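You operate a simulated robot arm through the tools that you are given. There is no shell and no other tool.

You are at the controls of a simulated robot arm. One attempt, no reset.

JOB
Brush out the clamped tube and lay it in the tube tray.
Fine: run the brush rod through and back till both ends are clean. Open the clamp after that and shut it again when the cradle is empty.

The check looks at the end state, three seconds after you hand in, the way a careful person would. Anything else that was tipped, shoved, dropped, spilled or broken makes it a failure.

ROBOT AND FRAMES
A 7-joint arm with a two-finger parallel gripper, fixed in place. Base frame: the origin is at the foot of the arm, x ahead of it, y to its left, z up; the work surface is at about z = 76. Units: cm, rad, N and s.
Its first joint turns from -2.304 to 2.304 rad. Payload 3.91 kg.
Tool frame: the origin (TCP) lies between the finger pads and is the grasp point; the fingertips stand 3 cm ahead of it; z points along the fingers, y is the line along which they close. Largest opening 11 cm; finger width 2, thickness 1; the body of the gripper, 4.8 by 11.2 cm, starts 5.5 cm behind the TCP.
Orientation is that of the tool frame in the base frame, as a unit quaternion [x, y, z, w]. With the fingers straight down and closing along the base's y, the tool's x points along the base's -x, its y along +y and its z along -z.

CONTROLS
- The arm moves only by the tool drive_tool. Its argument "commands" is one flat list of numbers, 7 for each row, row after row: the gripper command, from -1 (shut) to 1 (fully open), values between in proportion, then the shift along the tool's x, y, z in m, then the turn, a rotation vector about the tool's x, y, z in rad. In form: [gripper, x, y, z, ax, ay, az, gripper, x, y, z, ax, ay, az, ...]. A call has 1 to 20 rows; each row is the pose to reach, as a shift and turn from the pose commanded when the call began, along the tool's axes at that moment. Each row takes 0.2 s and may step no farther than 5 cm and 0.15 rad from the row before; otherwise, or with a gripper value out of range, the whole call is refused. A pose out of reach is approached as far as the arm can. The call stops where the force on the tool passes 90 N (or 10 N more than at its start, if that is more) or the arm is blocked; 0.2 s more then pass. Each finger travels about 10.8 cm/s and halts on what it meets, pressing with about 23 N; the grip force reading is that of the motor and also rises with nothing between the fingers. The clock runs only during rows and for 0.2 s after the last one: add rows that repeat a pose to give the fingers time. It gives the time, the measured TCP pose, the force on the tool (base axes), the opening and the grip force at its end, in the units of the frame above (readings bear some noise), with the torque about the TCP (base axes, N m) and any sound that the robot's microphone picked up.
- Cameras (640 x 400 px; columns grow to the right, rows downward): "scene" is fixed at [4.96, 50.13, 153.27]; the picture's right is [-0.65, -0.76, 0.00], its down [-0.36, 0.31, -0.88] and it looks along [0.67, -0.57, -0.47] (base axes); focal length 330 px, centre (320, 200). "wrist" rides on the gripper at [7.2, 1.7, -10.3] in the tool frame; the picture's right is [-0.23, 0.97, 0.00], its down [-0.76, -0.18, -0.62] and it looks along [-0.61, -0.14, 0.78] (tool axes); focal length 222 px, centre (320, 200). There is no depth. A picture from a camera that has moved, and an enlarged one, comes with that camera's place and axes in the base frame and with its lens.
- snapshot(camera): a new picture of that camera. It takes no simulated time.
- close_up(camera, box): a new picture of the part [left, top, right, bottom] of that camera's present view, enlarged. It takes no simulated time.
- job_done(): hands the job in; it is judged then, once.

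Nothing tells you positions but the pictures and the camera data. Unless the task says otherwise, let go and move clear before handing in.

The tools are called after "Emit:" as name(argument=value, ...) on one line, values as JSON. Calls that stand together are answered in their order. drive_tool: Moves the arm, as the interface text tells. Its arguments: {"type":"object","properties":{"commands":{"type":"array"}},"required":["commands"]} The other tools are called the same way: snapshot (camera) takes a picture; close_up (camera, box) takes an enlarged picture of a part of a camera's view; job_done () hands the job in.

At the start:

```text
time_s: 0.0
ee_pos: [64.88, 3.52, 104.16]
tcp_rot: [0.0, 1.0, 0.001, -0.001]
ft_force: [0.1, -0.3, -0.8]
wrist_torque: [-0.03, 0.0, 0.0]
width: 10.99
gripper_force: 0.1
```

scene: 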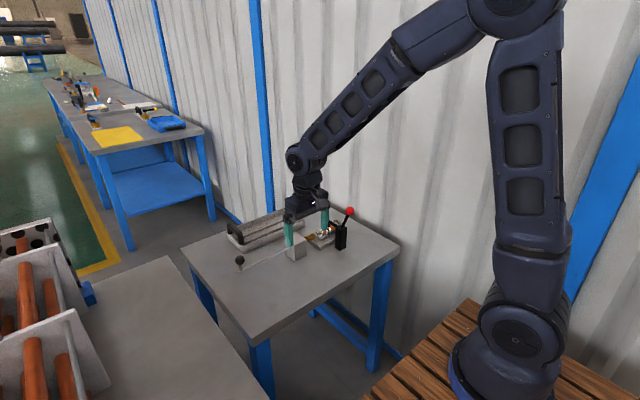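
wrist: 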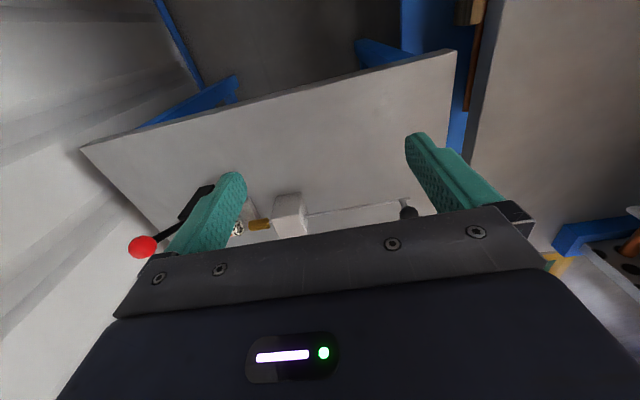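

I see a small table with a clamp (red-ball lever), a brush rod with a dark knob and a tray behind. I'll take enlarged views first to locate everything.

Emit:
close_up(camera="scene", box=[210, 180, 370, 280])

Emit:
close_up(camera="wrist", box=[120, 150, 440, 350])

Emit:
close_up(camera="scene", box=[280, 190, 360, 260])

```text
4.00 times, centred on (290, 230) of scene
camera zoom: at [4.96, 50.13, 153.27], right [-0.65, -0.76, 0.0], down [-0.36, 0.31, -0.88], along [0.67, -0.57, -0.47], focal length 1318 px, centre (440, 80)
```

zoom: 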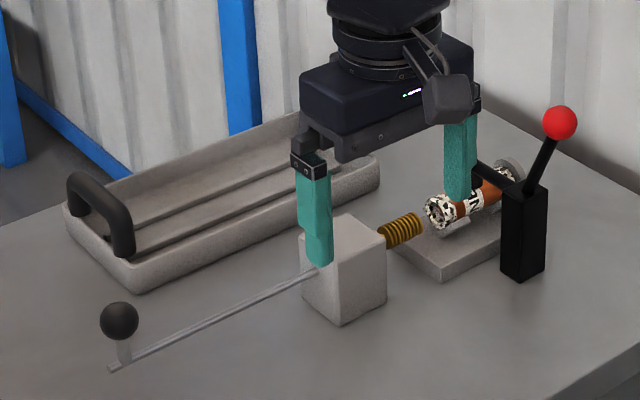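

```text
2.00 times, centred on (280, 250) of wrist
camera zoom: at [57.44, 5.15, 114.47], right [0.23, 0.97, 0.0], down [0.76, -0.18, 0.62], along [0.61, -0.14, -0.78], focal length 444 px, centre (400, 100)
```

zoom: 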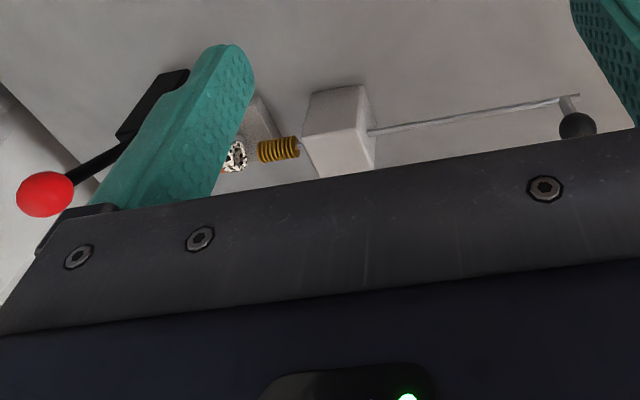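

```text
5.71 times, centred on (320, 225) of scene
camera zoom: at [4.96, 50.13, 153.27], right [-0.65, -0.76, 0.0], down [-0.36, 0.31, -0.88], along [0.67, -0.57, -0.47], focal length 1884 px, centre (320, 57)
```

zoom: 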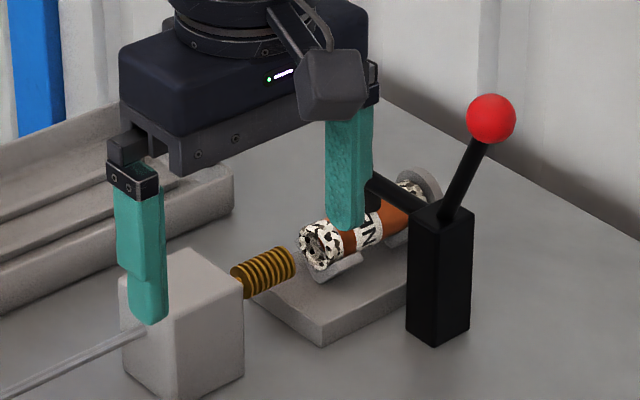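

The brush rod runs along y at x≈87, z≈81 with its knob near (87, 14.6, 85). It passes a guide block and points at the tube in the cradle (y≈-19 to -30), and the clamp post is near (79,-24) with its red ball at about (75,-23,95). I'll move above the knob and turn the gripper a quarter turn so the fingers close along x.

Emit:
drive_tool(commands=[1, -0.02, 0.01, 0.005, 0, 0, 0.143, 1, -0.04, 0.02, 0.01, 0, 0, 0.286, 1, -0.06, 0.03, 0.015, 0, 0, 0.428, 1, -0.08, 0.04, 0.02, 0, 0, 0.571, 1, -0.1, 0.05, 0.025, 0, 0, 0.714, 1, -0.12, 0.06, 0.03, 0, 0, 0.857, 1, -0.14, 0.07, 0.035, 0, 0, 1.0, 1, -0.16, 0.08, 0.04, 0, 0, 1.142, 1, -0.18, 0.09, 0.045, 0, 0, 1.285, 1, -0.2, 0.1, 0.05, 0, 0, 1.428, 1, -0.224, 0.111, 0.06, 0, 0, 1.5708])

```text
time_s: 2.4
ee_pos: [87.18, 14.52, 98.19]
tcp_rot: [0.708, 0.707, 0.001, 0.001]
ft_force: [0.2, -0.1, -0.2]
wrist_torque: [0.02, -0.01, -0.03]
width: 11.0
gripper_force: 0.0
```

Emit:
snapshot(camera="wrist")

Emit:
close_up(camera="scene", box=[210, 180, 370, 280])

Emit:
snapshot(camera="scene")

```text
taken
camera wrist: at [88.88, 21.74, 108.59], right [0.97, -0.23, 0.0], down [-0.18, -0.76, 0.62], along [-0.14, -0.61, -0.78], focal length 222 px, centre (320, 200)
```

wrist: 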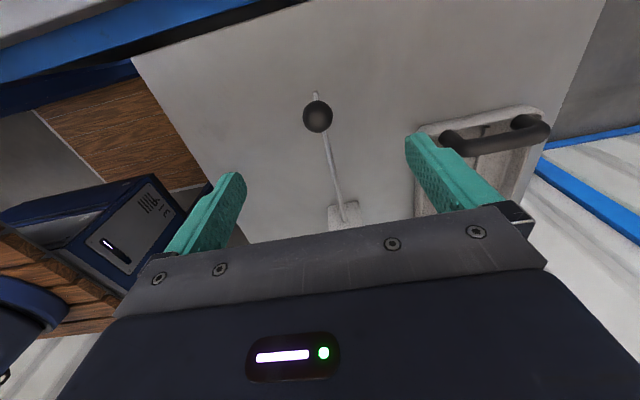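

```text
4.00 times, centred on (290, 230) of scene
camera zoom: at [4.96, 50.13, 153.27], right [-0.65, -0.76, 0.0], down [-0.36, 0.31, -0.88], along [0.67, -0.57, -0.47], focal length 1318 px, centre (440, 80)
```

zoom: 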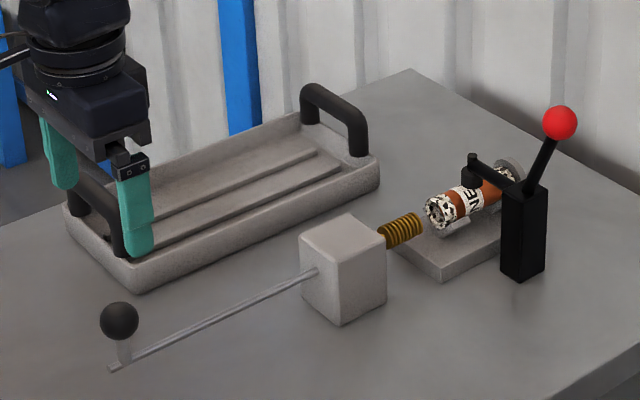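

```text
taken
```

scene: 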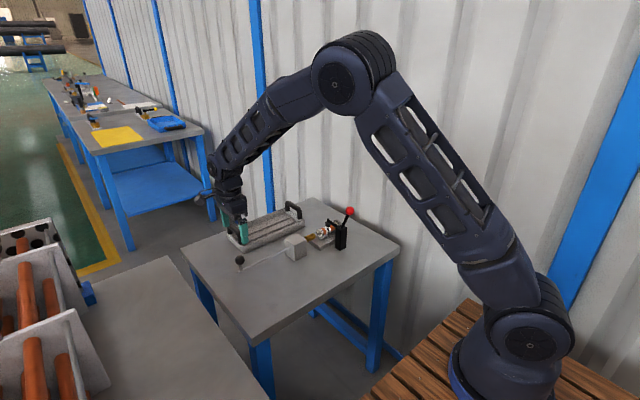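

The knob sits at about (87.1, 14.4, 85.2), straight below the open fingers. I'll go down and close on it.

Emit:
drive_tool(commands=[1, 0, 0, 0.03, 0, 0, 0, 1, 0, 0, 0.06, 0, 0, 0, 1, -0.001, -0.001, 0.09, 0, 0, 0, 1, -0.001, -0.001, 0.115, 0, 0, 0, 1, -0.001, -0.001, 0.13, 0, 0, 0, 1, -0.001, -0.001, 0.13, 0, 0, 0])

```text
time_s: 3.8
ee_pos: [87.09, 14.59, 84.97]
tcp_rot: [0.707, 0.707, 0.0, 0.0]
ft_force: [0.2, -0.6, -0.1]
wrist_torque: [0.01, -0.01, 0.0]
width: 10.99
gripper_force: 0.0
```

Emit:
close_up(camera="scene", box=[210, 220, 290, 280])

Emit:
close_up(camera="wrist", box=[160, 50, 480, 250])

```text
6.67 times, centred on (250, 250) of scene
camera zoom: at [4.96, 50.13, 153.27], right [-0.65, -0.76, 0.0], down [-0.36, 0.31, -0.88], along [0.67, -0.57, -0.47], focal length 2198 px, centre (787, -133)
```

zoom: 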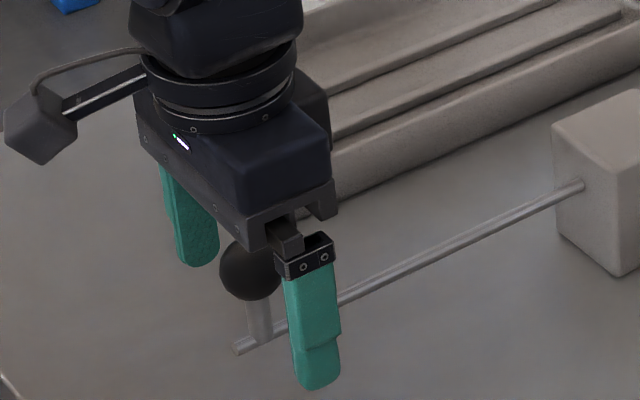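

```text
2.00 times, centred on (320, 150) of wrist
camera zoom: at [88.7, 21.74, 95.45], right [0.97, -0.23, 0.0], down [-0.18, -0.76, 0.62], along [-0.14, -0.61, -0.78], focal length 444 px, centre (320, 300)
```

zoom: 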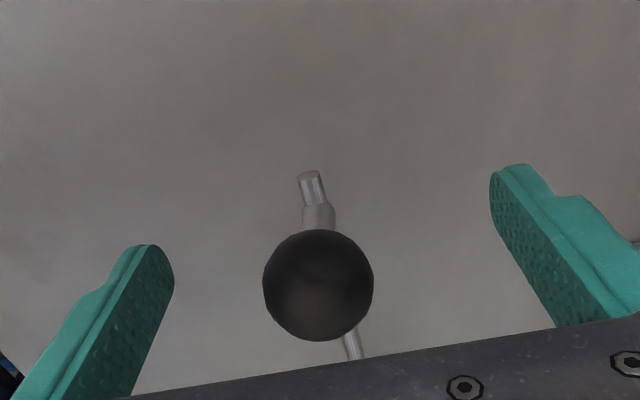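

The knob is centred between the fingers, and I now put its centre nearer z≈85.4. I'll raise slightly and close.

Emit:
drive_tool(commands=[0, -0.001, -0.001, -0.003, 0, 0, 0, -1, -0.001, -0.001, -0.003, 0, 0, 0, -1, -0.001, -0.001, -0.003, 0, 0, 0, -1, -0.001, -0.001, -0.003, 0, 0, 0, -1, -0.001, -0.001, -0.003, 0, 0, 0])

```text
time_s: 5.0
ee_pos: [87.0, 14.5, 85.34]
tcp_rot: [0.707, 0.707, 0.0, 0.0]
ft_force: [8.8, -0.3, -2.5]
wrist_torque: [-0.05, -0.03, 0.01]
width: 3.09
gripper_force: 44.7
```

The knob is gripped at 3.1 cm width. I'll push the rod toward -y in small steps and watch the force.

Emit:
drive_tool(commands=[-1, -0.005, 0.001, 0, 0, 0, 0, -1, -0.01, 0.001, 0, 0, 0, 0, -1, -0.015, 0.001, 0, 0, 0, 0, -1, -0.02, 0.001, 0, 0, 0, 0])

```text
time_s: 6.0
ee_pos: [87.08, 12.53, 85.41]
tcp_rot: [0.707, 0.707, 0.001, 0.0]
ft_force: [-3.6, 0.9, 2.8]
wrist_torque: [0.05, 0.0, -0.03]
width: 3.11
gripper_force: 45.3
```

Emit:
drive_tool(commands=[-1, -0.01, 0, 0, 0, 0, 0, -1, -0.02, 0, 0, 0, 0, 0, -1, -0.03, 0, 0, 0, 0, 0, -1, -0.04, 0, 0, 0, 0, 0, -1, -0.05, 0, 0, 0, 0, 0])

Emit:
close_up(camera="scene", box=[210, 180, 370, 280])

```text
time_s: 7.2
ee_pos: [87.04, 7.48, 85.22]
tcp_rot: [0.707, 0.707, -0.001, -0.001]
ft_force: [-12.1, -0.2, 9.4]
wrist_torque: [0.16, 0.12, -0.05]
width: 3.1
gripper_force: 45.3
```

```text
4.00 times, centred on (290, 230) of scene
camera zoom: at [4.96, 50.13, 153.27], right [-0.65, -0.76, 0.0], down [-0.36, 0.31, -0.88], along [0.67, -0.57, -0.47], focal length 1318 px, centre (440, 80)
```

zoom: 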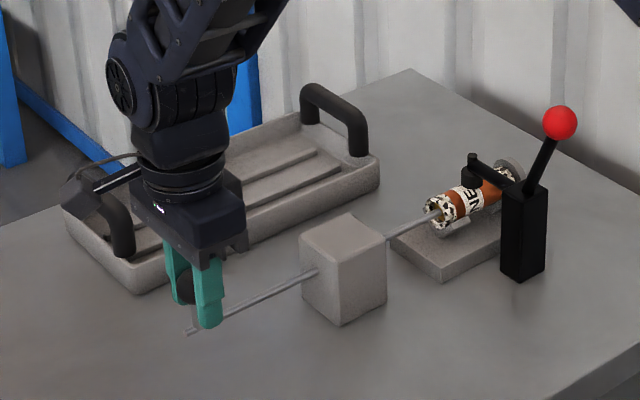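

The brush is entering the tube. Small side forces are building, so I'll correct x and z slightly while continuing to push.

Emit:
drive_tool(commands=[-1, -0.005, -0.001, -0.001, 0, 0, 0, -1, -0.01, -0.0012, -0.001, 0, 0, 0, -1, -0.02, -0.0014, -0.0012, 0, 0, 0, -1, -0.03, -0.0016, -0.0012, 0, 0, 0, -1, -0.04, -0.0018, -0.0014, 0, 0, 0])

```text
time_s: 8.4
ee_pos: [86.9, 3.5, 85.3]
tcp_rot: [0.707, 0.707, -0.001, 0.0]
ft_force: [28.5, 0.5, -23.1]
wrist_torque: [-0.26, 0.02, -0.03]
width: 3.11
gripper_force: 44.9
```

That over-corrected (roughly 225 N/cm stiffness). I'll back off most of it and continue the push.

Emit:
drive_tool(commands=[-1, -0.003, 0.0012, 0.001, 0, 0, 0, -1, -0.01, 0.0012, 0.001, 0, 0, 0, -1, -0.02, 0.0012, 0.001, 0, 0, 0])

Emit:
close_up(camera="scene", box=[240, 190, 360, 265])

```text
time_s: 9.2
ee_pos: [87.06, 1.44, 85.29]
tcp_rot: [0.707, 0.707, 0.0, 0.0]
ft_force: [5.7, 0.1, -0.1]
wrist_torque: [0.09, 0.11, 0.02]
width: 3.12
gripper_force: 45.2
```

```text
5.33 times, centred on (300, 228) of scene
camera zoom: at [4.96, 50.13, 153.27], right [-0.65, -0.76, 0.0], down [-0.36, 0.31, -0.88], along [0.67, -0.57, -0.47], focal length 1758 px, centre (427, 53)
```

zoom: 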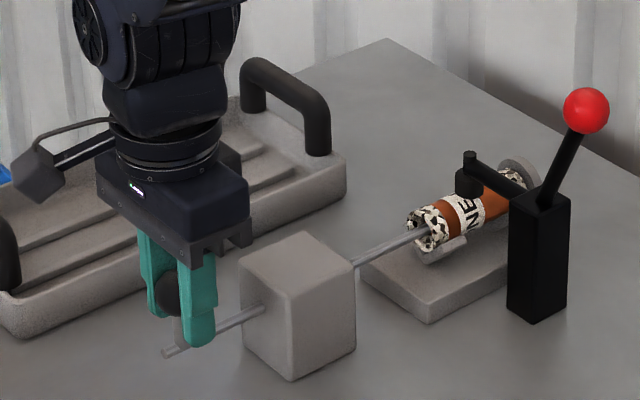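

Forces are near zero and the rod is running well. I'll push on until the knob stalk is almost at the block (block face y≈-5).

Emit:
drive_tool(commands=[-1, -0.01, 0.0001, 0, 0, 0, 0, -1, -0.02, 0.0002, 0, 0, 0, 0, -1, -0.03, 0.0002, 0, 0, 0, 0, -1, -0.04, 0.0002, 0, 0, 0, 0])

Emit:
close_up(camera="scene", box=[240, 190, 360, 265])

Emit:
close_up(camera="scene", box=[310, 205, 350, 240])

```text
time_s: 10.2
ee_pos: [86.98, -2.6, 85.41]
tcp_rot: [0.708, 0.707, 0.0, -0.001]
ft_force: [-6.0, 4.8, 0.5]
wrist_torque: [-0.21, 0.01, -0.11]
width: 3.12
gripper_force: 45.8
```

```text
5.33 times, centred on (300, 228) of scene
camera zoom: at [4.96, 50.13, 153.27], right [-0.65, -0.76, 0.0], down [-0.36, 0.31, -0.88], along [0.67, -0.57, -0.47], focal length 1758 px, centre (427, 53)
```

zoom: 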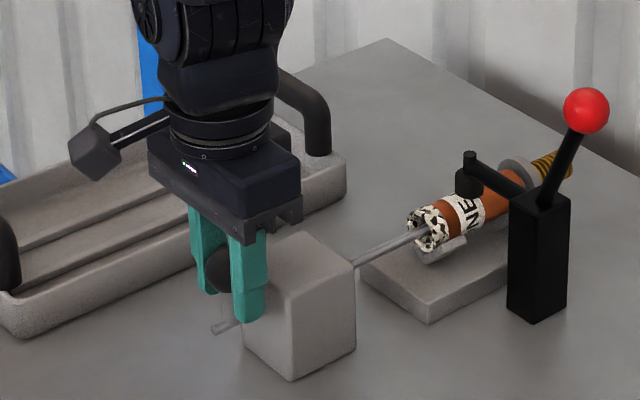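

```text
11.43 times, centred on (330, 222) of scene
camera zoom: at [4.96, 50.13, 153.27], right [-0.65, -0.76, 0.0], down [-0.36, 0.31, -0.88], along [0.67, -0.57, -0.47], focal length 3767 px, centre (206, -57)
```

zoom: 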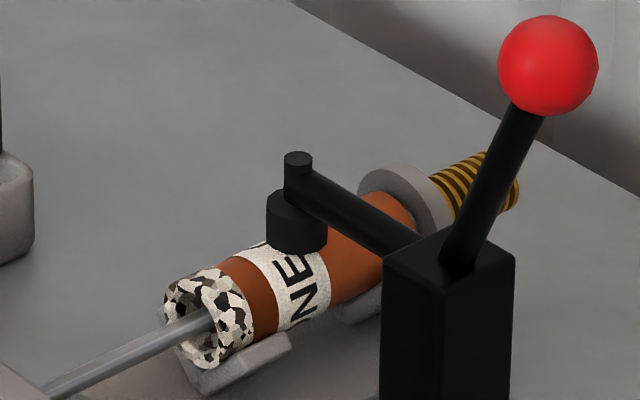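

The brush is out the far end and that end now looks clean, but the near end is still crusted. I'll push a touch further, then draw the rod all the way back.

Emit:
drive_tool(commands=[-1, -0.005, 0, 0, 0, 0, 0, -1, -0.008, 0, 0, 0, 0, 0, -1, 0, 0, 0, 0, 0, 0, -1, 0.01, 0, 0, 0, 0, 0, -1, 0.02, 0, 0, 0, 0, 0, -1, 0.03, 0, 0, 0, 0, 0, -1, 0.04, 0, 0, 0, 0, 0])

Emit:
close_up(camera="scene", box=[240, 190, 360, 265])

```text
time_s: 11.8
ee_pos: [86.94, 1.37, 85.41]
tcp_rot: [0.707, 0.707, 0.0, 0.0]
ft_force: [-12.5, -0.5, 3.2]
wrist_torque: [-0.37, 0.04, 0.16]
width: 3.13
gripper_force: 45.1
```

```text
5.33 times, centred on (300, 228) of scene
camera zoom: at [4.96, 50.13, 153.27], right [-0.65, -0.76, 0.0], down [-0.36, 0.31, -0.88], along [0.67, -0.57, -0.47], focal length 1758 px, centre (427, 53)
```

zoom: 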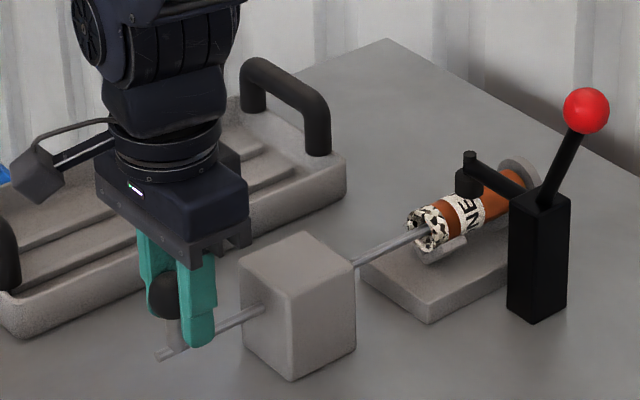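

Emit:
drive_tool(commands=[-1, 0.01, -0.0003, 0, 0, 0, 0, -1, 0.02, -0.0003, 0, 0, 0, 0, -1, 0.03, -0.0003, 0, 0, 0, 0, -1, 0.04, -0.0003, 0, 0, 0, 0, -1, 0.05, -0.0003, 0, 0, 0, 0, -1, 0.06, -0.0003, 0, 0, 0, 0])

Emit:
close_up(camera="scene", box=[240, 190, 360, 265])

```text
time_s: 13.2
ee_pos: [87.01, 7.38, 85.35]
tcp_rot: [0.707, 0.707, 0.001, 0.0]
ft_force: [-1.1, 0.2, -8.7]
wrist_torque: [-0.09, -0.1, 0.05]
width: 3.1
gripper_force: 45.0
```

```text
5.33 times, centred on (300, 228) of scene
camera zoom: at [4.96, 50.13, 153.27], right [-0.65, -0.76, 0.0], down [-0.36, 0.31, -0.88], along [0.67, -0.57, -0.47], focal length 1758 px, centre (427, 53)
```

zoom: 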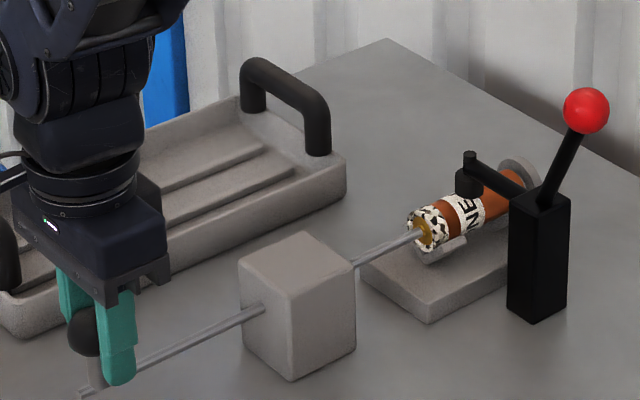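

The brush is just emerging at the near end. I'll draw it back the rest of the way.

Emit:
drive_tool(commands=[-1, 0.01, 0, 0, 0, 0, 0, -1, 0.02, 0, 0.0002, 0, 0, 0, -1, 0.03, 0, 0.0003, 0, 0, 0, -1, 0.04, 0, 0.0003, 0, 0, 0, -1, 0.05, 0, 0.0003, 0, 0, 0, -1, 0.06, 0, 0.0003, 0, 0, 0, -1, 0.068, 0, 0.0003, 0, 0, 0])

Emit:
close_up(camera="scene", box=[240, 190, 360, 265])

Emit:
close_up(camera="scene", box=[310, 205, 350, 240])

```text
time_s: 14.8
ee_pos: [86.93, 14.05, 85.46]
tcp_rot: [0.708, 0.706, -0.001, 0.0]
ft_force: [-1.1, -14.9, 1.4]
wrist_torque: [0.33, 0.05, -0.03]
width: 3.09
gripper_force: 44.8
```

```text
5.33 times, centred on (300, 228) of scene
camera zoom: at [4.96, 50.13, 153.27], right [-0.65, -0.76, 0.0], down [-0.36, 0.31, -0.88], along [0.67, -0.57, -0.47], focal length 1758 px, centre (427, 53)
```

zoom: 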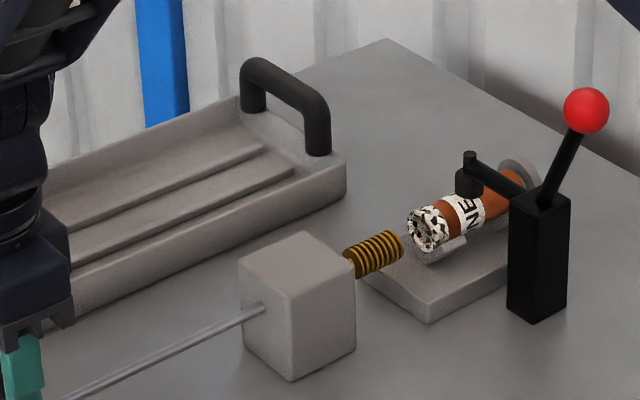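

```text
11.43 times, centred on (330, 222) of scene
camera zoom: at [4.96, 50.13, 153.27], right [-0.65, -0.76, 0.0], down [-0.36, 0.31, -0.88], along [0.67, -0.57, -0.47], focal length 3767 px, centre (206, -57)
```

zoom: 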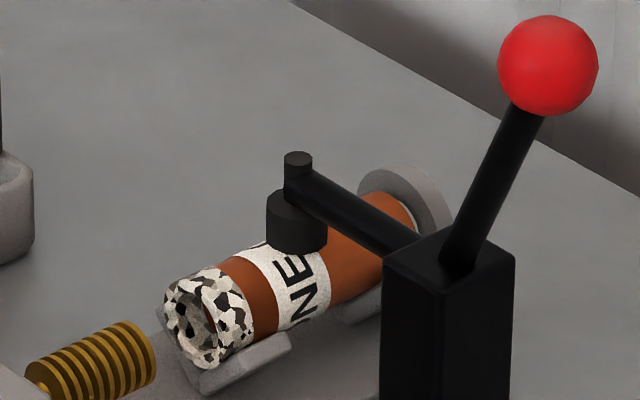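

The rod is at its rear stop, and the far end is clean but the near end is still crusted. I'll run a second full stroke.

Emit:
drive_tool(commands=[-1, -0.01, 0, 0, 0, 0, 0, -1, -0.02, 0, 0, 0, 0, 0, -1, -0.03, 0, 0, 0, 0, 0, -1, -0.04, 0, 0, 0, 0, 0, -1, -0.05, 0, 0, 0, 0, 0, -1, -0.06, 0, 0, 0, 0, 0, -1, -0.07, 0, 0, 0, 0, 0, -1, -0.08, 0, 0, 0, 0, 0, -1, -0.09, 0, 0, 0, 0, 0, -1, -0.1, 0, 0, 0, 0, 0])

Emit:
close_up(camera="scene", box=[240, 190, 360, 265])

```text
time_s: 17.0
ee_pos: [86.89, 4.03, 85.56]
tcp_rot: [0.707, 0.708, 0.0, 0.0]
ft_force: [4.5, 0.4, -1.0]
wrist_torque: [0.09, 0.04, -0.12]
width: 3.1
gripper_force: 44.7
```

```text
5.33 times, centred on (300, 228) of scene
camera zoom: at [4.96, 50.13, 153.27], right [-0.65, -0.76, 0.0], down [-0.36, 0.31, -0.88], along [0.67, -0.57, -0.47], focal length 1758 px, centre (427, 53)
```

zoom: 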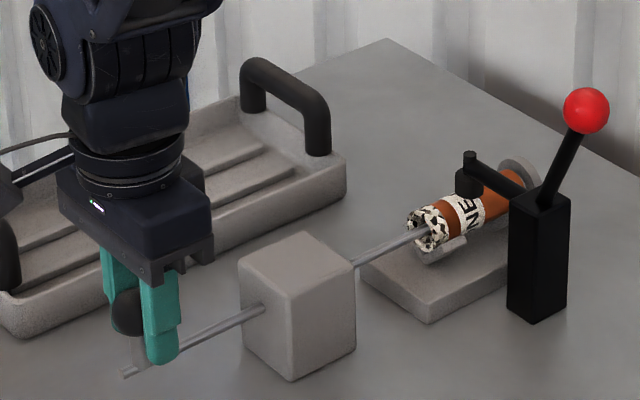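

Emit:
drive_tool(commands=[-1, -0.01, 0, 0, 0, 0, 0, -1, -0.02, 0, 0, 0, 0, 0, -1, -0.03, 0, 0, 0, 0, 0, -1, -0.04, 0, 0, 0, 0, 0, -1, -0.05, 0, 0, 0, 0, 0, -1, -0.06, 0, 0, 0, 0, 0, -1, -0.07, 0, 0, 0, 0, 0, -1, -0.074, 0, 0, 0, 0, 0, -1, -0.074, 0, 0, 0, 0, 0])

Emit:
close_up(camera="scene", box=[240, 190, 360, 265])

Emit:
close_up(camera="scene", box=[310, 205, 350, 240])

```text
time_s: 19.0
ee_pos: [87.0, -3.02, 85.36]
tcp_rot: [0.707, 0.708, 0.001, 0.0]
ft_force: [17.8, 12.1, 3.7]
wrist_torque: [0.02, -0.09, 0.0]
width: 3.09
gripper_force: 44.9
```

```text
5.33 times, centred on (300, 228) of scene
camera zoom: at [4.96, 50.13, 153.27], right [-0.65, -0.76, 0.0], down [-0.36, 0.31, -0.88], along [0.67, -0.57, -0.47], focal length 1758 px, centre (427, 53)
```

zoom: 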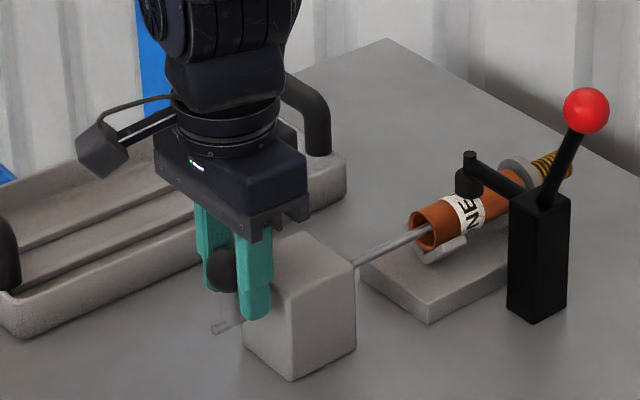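

```text
11.43 times, centred on (330, 222) of scene
camera zoom: at [4.96, 50.13, 153.27], right [-0.65, -0.76, 0.0], down [-0.36, 0.31, -0.88], along [0.67, -0.57, -0.47], focal length 3767 px, centre (206, -57)
```

zoom: 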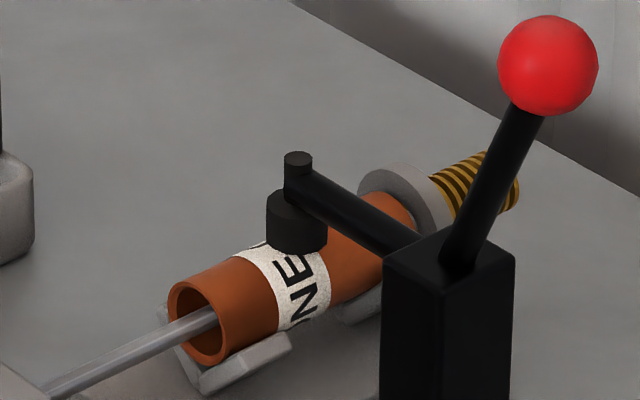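

Both ends are now clean. I'll draw the rod fully back to its starting place.

Emit:
drive_tool(commands=[-1, 0.01, 0.0004, 0, 0, 0, 0, -1, 0.02, 0.0004, 0, 0, 0, 0, -1, 0.03, 0.0004, 0, 0, 0, 0, -1, 0.04, 0.0004, 0, 0, 0, 0, -1, 0.05, 0.0004, 0, 0, 0, 0, -1, 0.06, 0.0004, 0, 0, 0, 0, -1, 0.07, 0.0004, 0, 0, 0, 0, -1, 0.08, 0.0004, 0, 0, 0, 0, -1, 0.09, 0.0004, 0, 0, 0, 0, -1, 0.1, 0.0004, 0, 0, 0, 0, -1, 0.11, 0.0004, 0, 0, 0, 0, -1, 0.12, 0.0004, 0, 0, 0, 0, -1, 0.13, 0.0004, 0, 0, 0, 0, -1, 0.14, 0.0004, 0, 0, 0, 0, -1, 0.15, 0.0004, 0, 0, 0, 0, -1, 0.16, 0.0004, 0, 0, 0, 0, -1, 0.17, 0.0004, 0, 0, 0, 0, -1, 0.173, 0.0004, 0, 0, 0, 0])

Emit:
close_up(camera="scene", box=[210, 180, 370, 280])

Emit:
close_up(camera="scene", box=[310, 205, 350, 240])

```text
time_s: 22.8
ee_pos: [86.97, 13.95, 85.36]
tcp_rot: [0.708, 0.707, 0.0, 0.0]
ft_force: [-11.1, -9.0, 6.8]
wrist_torque: [0.33, 0.03, 0.11]
width: 3.1
gripper_force: 45.3
```

```text
4.00 times, centred on (290, 230) of scene
camera zoom: at [4.96, 50.13, 153.27], right [-0.65, -0.76, 0.0], down [-0.36, 0.31, -0.88], along [0.67, -0.57, -0.47], focal length 1318 px, centre (440, 80)
```

zoom: 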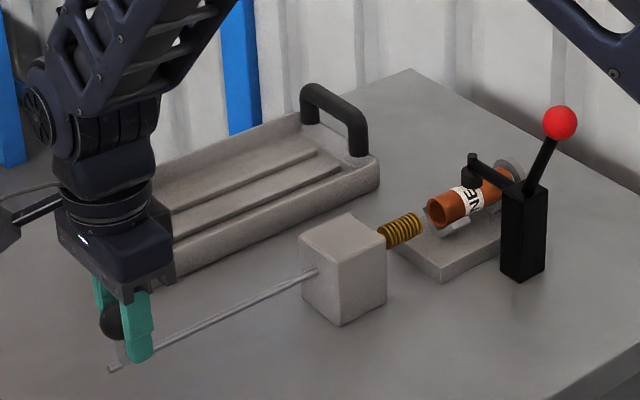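

```text
11.43 times, centred on (330, 222) of scene
camera zoom: at [4.96, 50.13, 153.27], right [-0.65, -0.76, 0.0], down [-0.36, 0.31, -0.88], along [0.67, -0.57, -0.47], focal length 3767 px, centre (206, -57)
```

zoom: 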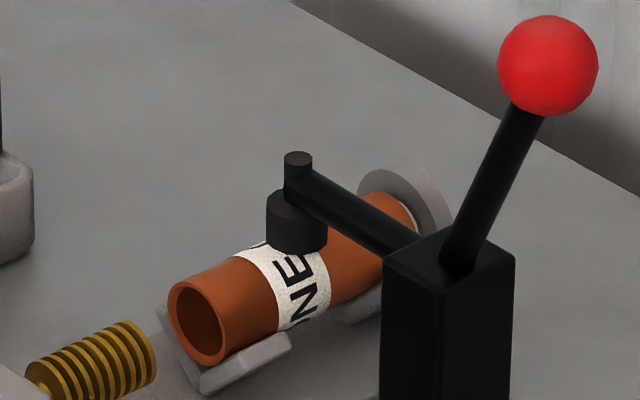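

The rod is back at its rear stop with the brush clear of the tube. I'll release the knob and lift straight up.

Emit:
drive_tool(commands=[-1, -0.0005, 0, 0, 0, 0, 0, 0.2, -0.0005, 0, 0, 0, 0, 0, 0.6, -0.0005, 0, 0, 0, 0, 0, 0.6, -0.0005, 0, 0, 0, 0, 0, 0.6, -0.0005, 0, -0.02, 0, 0, 0, 0.6, -0.0005, 0, -0.05, 0, 0, 0, 0.6, -0.0005, 0, -0.1, 0, 0, 0, 0.6, -0.0005, 0, -0.15, 0, 0, 0])

Emit:
close_up(camera="scene", box=[210, 180, 370, 280])

```text
time_s: 24.6
ee_pos: [87.04, 13.96, 100.3]
tcp_rot: [0.707, 0.707, -0.001, -0.001]
ft_force: [-0.2, 0.4, -0.8]
wrist_torque: [0.01, 0.04, -0.01]
width: 8.8
gripper_force: 0.1
```

```text
4.00 times, centred on (290, 230) of scene
camera zoom: at [4.96, 50.13, 153.27], right [-0.65, -0.76, 0.0], down [-0.36, 0.31, -0.88], along [0.67, -0.57, -0.47], focal length 1318 px, centre (440, 80)
```

zoom: 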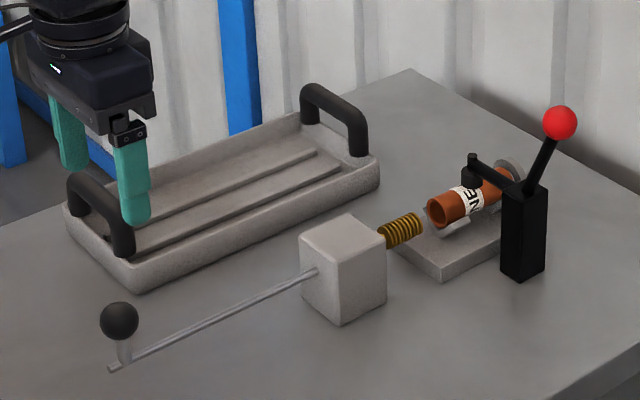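

The knob is released and unmoved. Next I'll move to a higher spot looking toward the clamp to measure the lever, cradle and tube.

Emit:
drive_tool(commands=[0.6, -0.03, -0.004, -0.02, 0, 0, 0, 0.6, -0.06, -0.008, -0.04, 0, 0, 0, 0.6, -0.1, -0.012, -0.06, 0, 0, 0, 0.6, -0.14, -0.016, -0.08, 0, 0, 0, 0.6, -0.18, -0.02, -0.08, 0, 0, 0, 0.6, -0.22, -0.025, -0.08, 0, 0, 0, 0.6, -0.26, -0.03, -0.08, 0, 0, 0])

Emit:
snapshot(camera="wrist")

Emit:
snapshot(camera="scene")

```text
time_s: 26.2
ee_pos: [83.98, -11.94, 108.26]
tcp_rot: [0.707, 0.707, 0.001, 0.0]
ft_force: [1.0, 0.0, -0.5]
wrist_torque: [-0.06, 0.0, -0.02]
width: 8.8
gripper_force: 0.0
```

```text
taken
camera wrist: at [85.68, -4.72, 118.69], right [0.97, -0.23, 0.0], down [-0.18, -0.76, 0.62], along [-0.14, -0.61, -0.78], focal length 222 px, centre (320, 200)
```

wrist: 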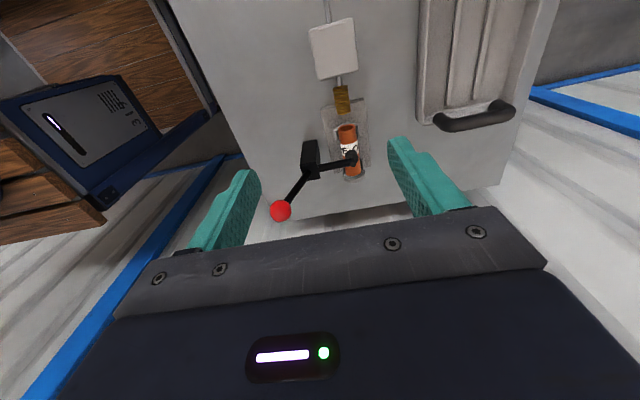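

```text
taken
```

scene: 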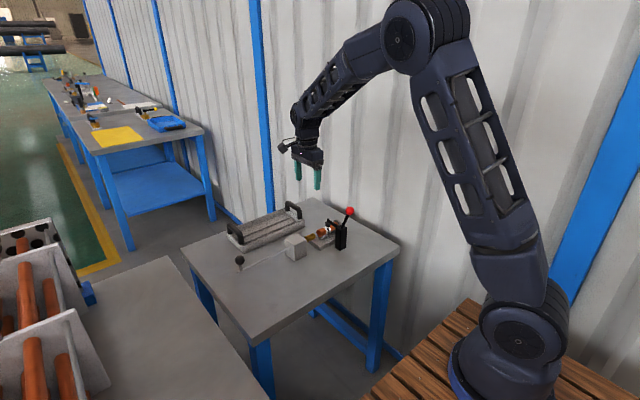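

Emit:
close_up(camera="wrist", box=[240, 80, 400, 230])

Emit:
close_up(camera="wrist", box=[280, 0, 560, 175])

Emit:
close_up(camera="scene", box=[305, 195, 365, 255])

```text
2.67 times, centred on (320, 155) of wrist
camera zoom: at [85.68, -4.72, 118.69], right [0.97, -0.23, 0.0], down [-0.18, -0.76, 0.62], along [-0.14, -0.61, -0.78], focal length 592 px, centre (320, 320)
```

zoom: 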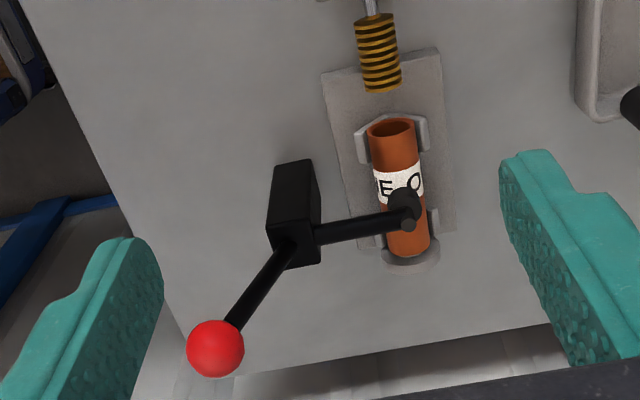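

```text
2.29 times, centred on (420, 88) of wrist
camera zoom: at [85.68, -4.72, 118.69], right [0.97, -0.23, 0.0], down [-0.18, -0.76, 0.62], along [-0.14, -0.61, -0.78], focal length 508 px, centre (91, 457)
```

zoom: 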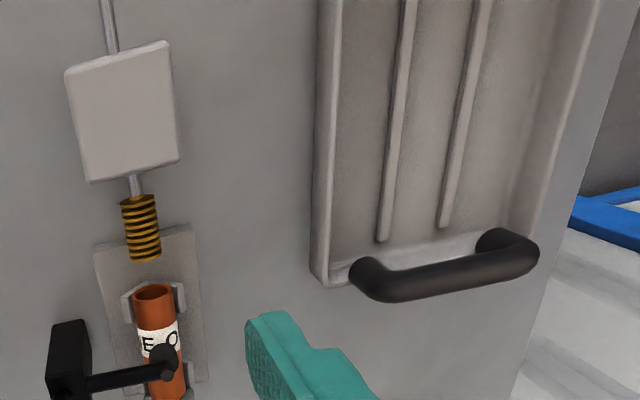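

```text
6.67 times, centred on (335, 225) of scene
camera zoom: at [4.96, 50.13, 153.27], right [-0.65, -0.76, 0.0], down [-0.36, 0.31, -0.88], along [0.67, -0.57, -0.47], focal length 2198 px, centre (220, 33)
```

zoom: 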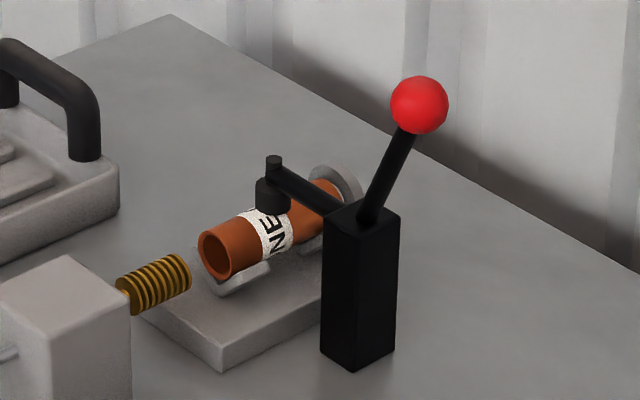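

Both tube ends are clean, and the lever ball is near (75.5, -24.1, 94.5). The lever leans toward -x from a pivot near (80,-24,84), with the clamp arm reaching +x over the tube. I'll turn back to closing along y and go above the ball for a better look.

Emit:
drive_tool(commands=[0.6, -0.011, -0.008, 0.0, 0, 0, -0.143, 0.6, -0.022, -0.016, 0.0, 0, 0, -0.286, 0.6, -0.033, -0.024, 0.0, 0, 0, -0.428, 0.6, -0.044, -0.032, 0.0, 0, 0, -0.571, 0.6, -0.055, -0.04, 0.0, 0, 0, -0.714, 0.6, -0.066, -0.048, 0.0, 0, 0, -0.857, 0.6, -0.077, -0.056, 0.0, 0, 0, -1.0, 0.6, -0.088, -0.064, 0.0, 0, 0, -1.142, 0.6, -0.1, -0.072, 0.0, 0, 0, -1.285, 0.6, -0.111, -0.08, 0.01, 0, 0, -1.428, 0.6, -0.122, -0.085, 0.02, 0, 0, -1.5708])

Emit:
snapshot(camera="wrist")

Emit:
close_up(camera="scene", box=[270, 130, 390, 255])

```text
time_s: 28.6
ee_pos: [75.55, -24.07, 106.47]
tcp_rot: [-0.001, 1.0, 0.001, 0.001]
ft_force: [-0.3, 0.6, -0.2]
wrist_torque: [0.0, -0.03, 0.0]
width: 8.78
gripper_force: 0.1
```

```text
taken
camera wrist: at [68.17, -22.56, 116.82], right [0.22, 0.97, 0.0], down [0.76, -0.18, 0.62], along [0.61, -0.14, -0.78], focal length 222 px, centre (320, 200)
```

wrist: 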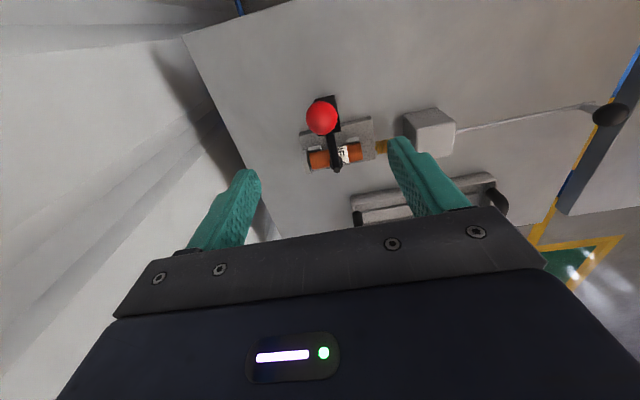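

```text
3.20 times, centred on (330, 192) of scene
camera zoom: at [4.96, 50.13, 153.27], right [-0.65, -0.76, 0.0], down [-0.36, 0.31, -0.88], along [0.67, -0.57, -0.47], focal length 1055 px, centre (288, 224)
```

zoom: 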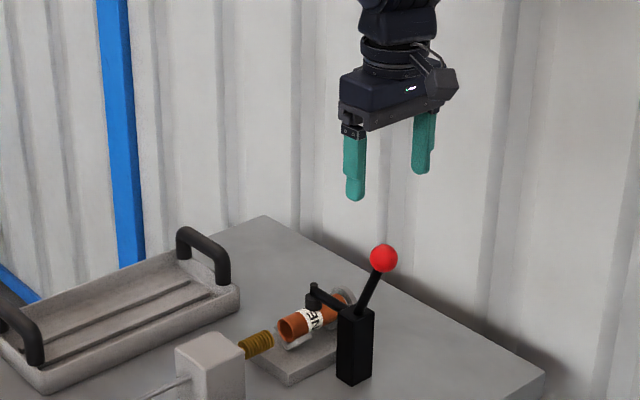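

The ball is at about (75.5, -24.0, 94.4), directly beneath the fingers. I'll descend and grip it.

Emit:
drive_tool(commands=[0.6, 0, 0, 0.03, 0, 0, 0, 0.6, 0, 0, 0.06, 0, 0, 0, 0.6, 0, 0.0005, 0.09, 0, 0, 0, 0.6, 0, 0.0005, 0.11, 0, 0, 0, 0.6, 0, 0.0005, 0.12, 0, 0, 0, 0.2, 0, 0.0005, 0.12, 0, 0, 0, -0.2, 0, 0.0005, 0.12, 0, 0, 0])

Emit:
close_up(camera="scene", box=[300, 170, 380, 250])

Emit:
close_up(camera="wrist", box=[200, 80, 440, 240])

```text
time_s: 30.2
ee_pos: [75.44, -24.04, 94.3]
tcp_rot: [0.0, 1.0, 0.0, -0.001]
ft_force: [0.2, 1.0, -0.1]
wrist_torque: [0.0, 0.03, 0.02]
width: 4.39
gripper_force: 0.0
```

```text
5.00 times, centred on (340, 210) of scene
camera zoom: at [4.96, 50.13, 153.27], right [-0.65, -0.76, 0.0], down [-0.36, 0.31, -0.88], along [0.67, -0.57, -0.47], focal length 1648 px, centre (220, 150)
```

zoom: 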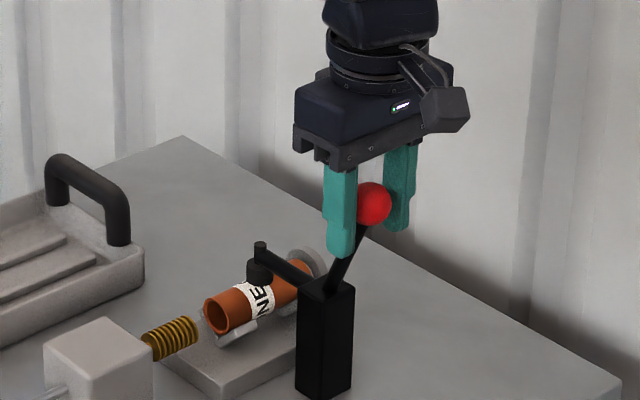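

```text
2.50 times, centred on (320, 160) of wrist
camera zoom: at [68.2, -22.41, 104.74], right [0.23, 0.97, 0.0], down [0.76, -0.18, 0.62], along [0.61, -0.14, -0.78], focal length 555 px, centre (320, 300)
```

zoom: 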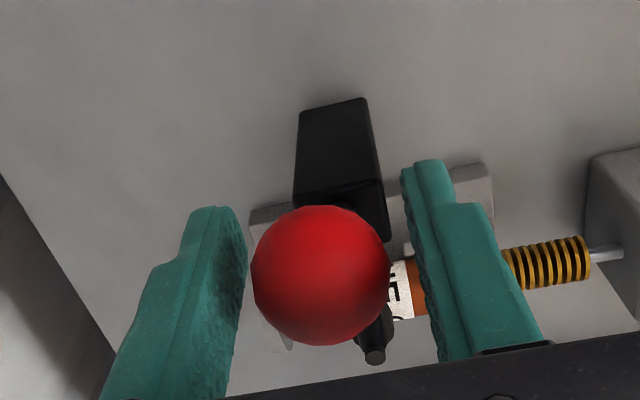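

The ball is centred between the fingers. I'll close on it.

Emit:
drive_tool(commands=[-1, -0.001, 0, -0.001, 0, 0, 0, -1, -0.001, 0, -0.001, 0, 0, 0, -1, -0.001, 0, -0.001, 0, 0, 0])

```text
time_s: 31.0
ee_pos: [75.58, -23.95, 94.37]
tcp_rot: [0.0, 1.0, -0.001, -0.001]
ft_force: [-12.9, 7.0, -19.3]
wrist_torque: [-0.05, -0.04, -0.04]
width: 3.13
gripper_force: 45.2
```

The ball is gripped. I'll draw the lever gently toward -x along its arc and watch the forces and the clamp arm.

Emit:
drive_tool(commands=[-1, 0.003, 0, 0.002, 0, 0, 0, -1, 0.006, 0, 0.0035, 0, 0, 0, -1, 0.0104, 0, 0.0058, 0, 0, 0])

Emit:
close_up(camera="scene", box=[300, 170, 380, 250])

```text
time_s: 31.8
ee_pos: [74.7, -24.07, 94.03]
tcp_rot: [0.0, 1.0, 0.0, 0.001]
ft_force: [12.0, 9.4, 10.1]
wrist_torque: [-0.02, -1.16, -0.02]
width: 3.14
gripper_force: 45.4
```

```text
5.00 times, centred on (340, 210) of scene
camera zoom: at [4.96, 50.13, 153.27], right [-0.65, -0.76, 0.0], down [-0.36, 0.31, -0.88], along [0.67, -0.57, -0.47], focal length 1648 px, centre (220, 150)
```

zoom: 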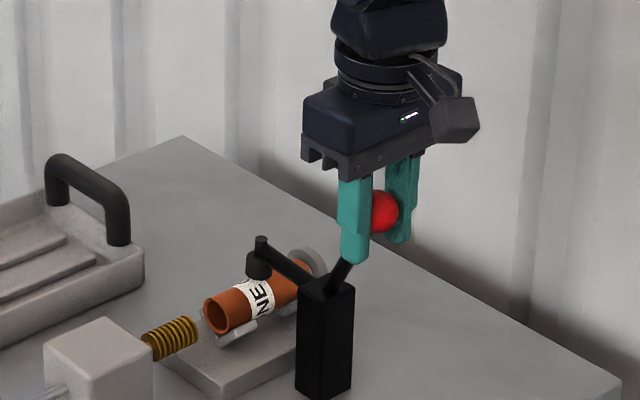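

The lever is moving and the clamp arm has begun to lift. I'll continue along the arc.

Emit:
drive_tool(commands=[-1, 0.005, 0, 0.0023, 0, 0, 0, -1, 0.009, 0, 0.005, 0, 0, 0, -1, 0.0135, 0, 0.008, 0, 0, 0, -1, 0.0175, 0, 0.0114, 0, 0, 0])

Emit:
close_up(camera="scene", box=[300, 170, 380, 250])

```text
time_s: 32.8
ee_pos: [72.86, -24.09, 92.79]
tcp_rot: [0.0, 1.0, 0.0, 0.001]
ft_force: [7.6, 19.5, 8.4]
wrist_torque: [-0.07, -1.18, 0.07]
width: 3.13
gripper_force: 45.3
```

```text
5.00 times, centred on (340, 210) of scene
camera zoom: at [4.96, 50.13, 153.27], right [-0.65, -0.76, 0.0], down [-0.36, 0.31, -0.88], along [0.67, -0.57, -0.47], focal length 1648 px, centre (220, 150)
```

zoom: 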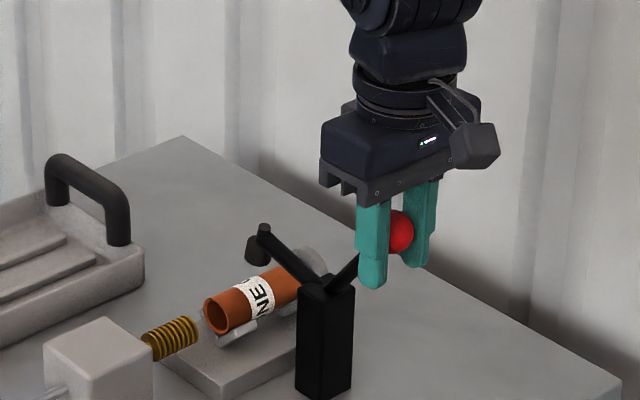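

The arm lifts smoothly, and there is a small sideways force in y to correct. I'll keep rotating the lever down.

Emit:
drive_tool(commands=[-1, 0.004, 0.0005, 0.0034, 0, 0, 0, -1, 0.0077, 0.0007, 0.0069, 0, 0, 0, -1, 0.0113, 0.0007, 0.0107, 0, 0, 0, -1, 0.0147, 0.0008, 0.0147, 0, 0, 0])

Emit:
close_up(camera="scene", box=[300, 170, 380, 250])

```text
time_s: 33.8
ee_pos: [71.37, -23.97, 91.31]
tcp_rot: [-0.001, 1.0, -0.001, 0.0]
ft_force: [3.4, 8.1, 12.3]
wrist_torque: [-0.06, -1.24, 0.03]
width: 3.12
gripper_force: 44.9
```

```text
5.00 times, centred on (340, 210) of scene
camera zoom: at [4.96, 50.13, 153.27], right [-0.65, -0.76, 0.0], down [-0.36, 0.31, -0.88], along [0.67, -0.57, -0.47], focal length 1648 px, centre (220, 150)
```

zoom: 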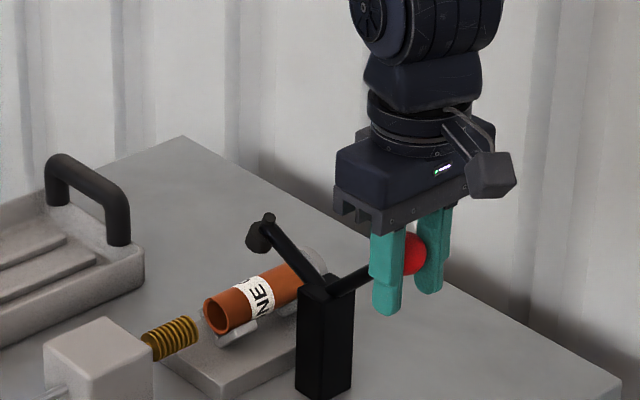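

Emit:
drive_tool(commands=[-1, 0.0032, 0.0002, 0.0042, 0, 0, 0, -1, 0.0062, 0.0003, 0.0084, 0, 0, 0, -1, 0.009, 0.0004, 0.013, 0, 0, 0, -1, 0.0115, 0.0004, 0.0176, 0, 0, 0])

Emit:
close_up(camera="scene", box=[300, 170, 380, 250])

```text
time_s: 34.8
ee_pos: [70.29, -23.94, 89.65]
tcp_rot: [0.001, 1.0, -0.001, 0.0]
ft_force: [0.4, -4.5, 13.5]
wrist_torque: [0.01, -1.27, -0.07]
width: 3.15
gripper_force: 44.8
```

```text
5.00 times, centred on (340, 210) of scene
camera zoom: at [4.96, 50.13, 153.27], right [-0.65, -0.76, 0.0], down [-0.36, 0.31, -0.88], along [0.67, -0.57, -0.47], focal length 1648 px, centre (220, 150)
```

zoom: 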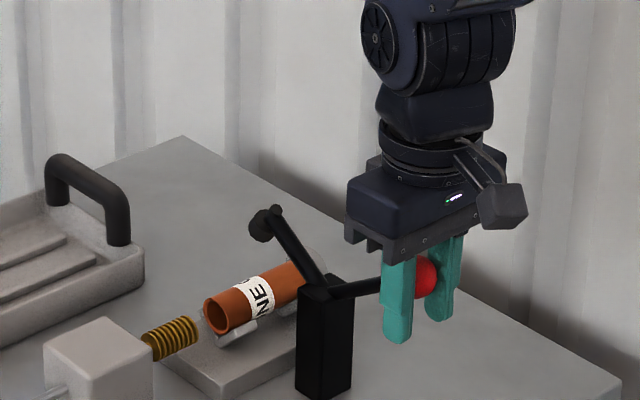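

Emit:
drive_tool(commands=[-1, 0.0024, 0.0002, 0.0046, 0, 0, 0, -1, 0.0043, 0.0002, 0.0095, 0, 0, 0, -1, 0.0061, 0.0002, 0.0144, 0, 0, 0, -1, 0.0076, 0.0002, 0.0195, 0, 0, 0])

Emit:
close_up(camera="scene", box=[300, 170, 380, 250])

```text
time_s: 35.8
ee_pos: [69.3, -24.11, 87.65]
tcp_rot: [0.0, 1.0, 0.0, 0.0]
ft_force: [-5.7, -15.4, 13.5]
wrist_torque: [0.23, -1.25, -0.11]
width: 3.14
gripper_force: 45.3
```

```text
5.00 times, centred on (340, 210) of scene
camera zoom: at [4.96, 50.13, 153.27], right [-0.65, -0.76, 0.0], down [-0.36, 0.31, -0.88], along [0.67, -0.57, -0.47], focal length 1648 px, centre (220, 150)
```

zoom: 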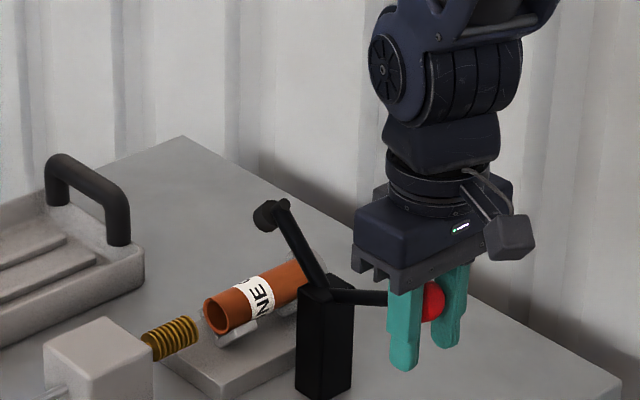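

Emit:
drive_tool(commands=[-1, 0.001, -0.0005, 0.005, 0, 0, 0, -1, 0.002, -0.0006, 0.0102, 0, 0, 0, -1, 0.0026, -0.0006, 0.0155, 0, 0, 0, -1, 0.003, -0.0006, 0.0207, 0, 0, 0])

Emit:
close_up(camera="scene", box=[300, 170, 380, 250])

```text
time_s: 36.8
ee_pos: [69.06, -24.13, 85.58]
tcp_rot: [0.0, 1.0, 0.0, 0.0]
ft_force: [-13.0, -11.1, 12.3]
wrist_torque: [0.23, -1.3, -0.07]
width: 3.17
gripper_force: 45.4
```

```text
5.00 times, centred on (340, 210) of scene
camera zoom: at [4.96, 50.13, 153.27], right [-0.65, -0.76, 0.0], down [-0.36, 0.31, -0.88], along [0.67, -0.57, -0.47], focal length 1648 px, centre (220, 150)
```

zoom: 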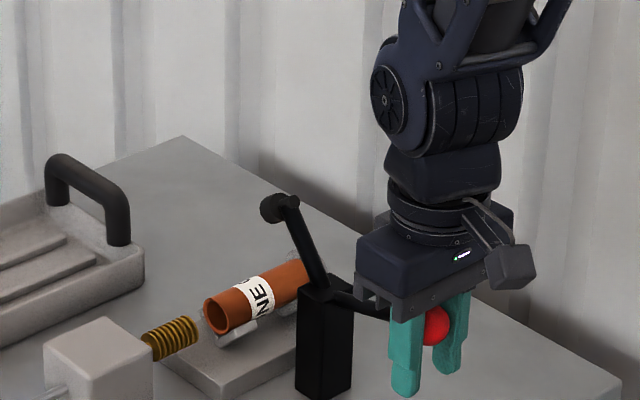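

Emit:
drive_tool(commands=[-1, 0.0007, -0.0003, 0.0053, 0, 0, 0, -1, 0.0009, -0.0004, 0.0106, 0, 0, 0, -1, 0.0007, -0.0004, 0.016, 0, 0, 0, -1, 0.0002, -0.0004, 0.0212, 0, 0, 0])

Emit:
close_up(camera="scene", box=[300, 170, 380, 250])

```text
time_s: 37.8
ee_pos: [69.2, -24.04, 83.51]
tcp_rot: [0.0, 1.0, 0.0, 0.002]
ft_force: [-3.9, -1.7, 29.6]
wrist_torque: [0.07, 0.24, 0.08]
width: 3.13
gripper_force: 44.7
```

```text
5.00 times, centred on (340, 210) of scene
camera zoom: at [4.96, 50.13, 153.27], right [-0.65, -0.76, 0.0], down [-0.36, 0.31, -0.88], along [0.67, -0.57, -0.47], focal length 1648 px, centre (220, 150)
```

zoom: 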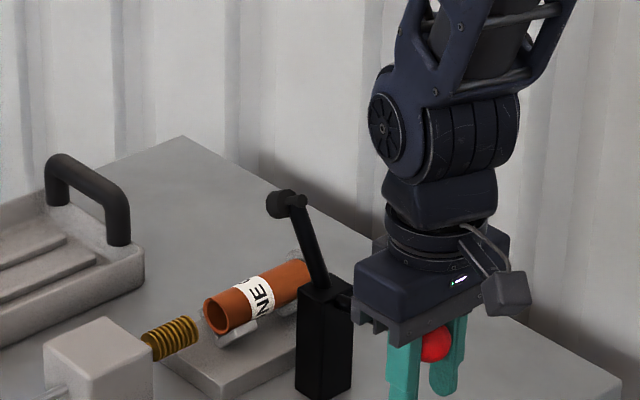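

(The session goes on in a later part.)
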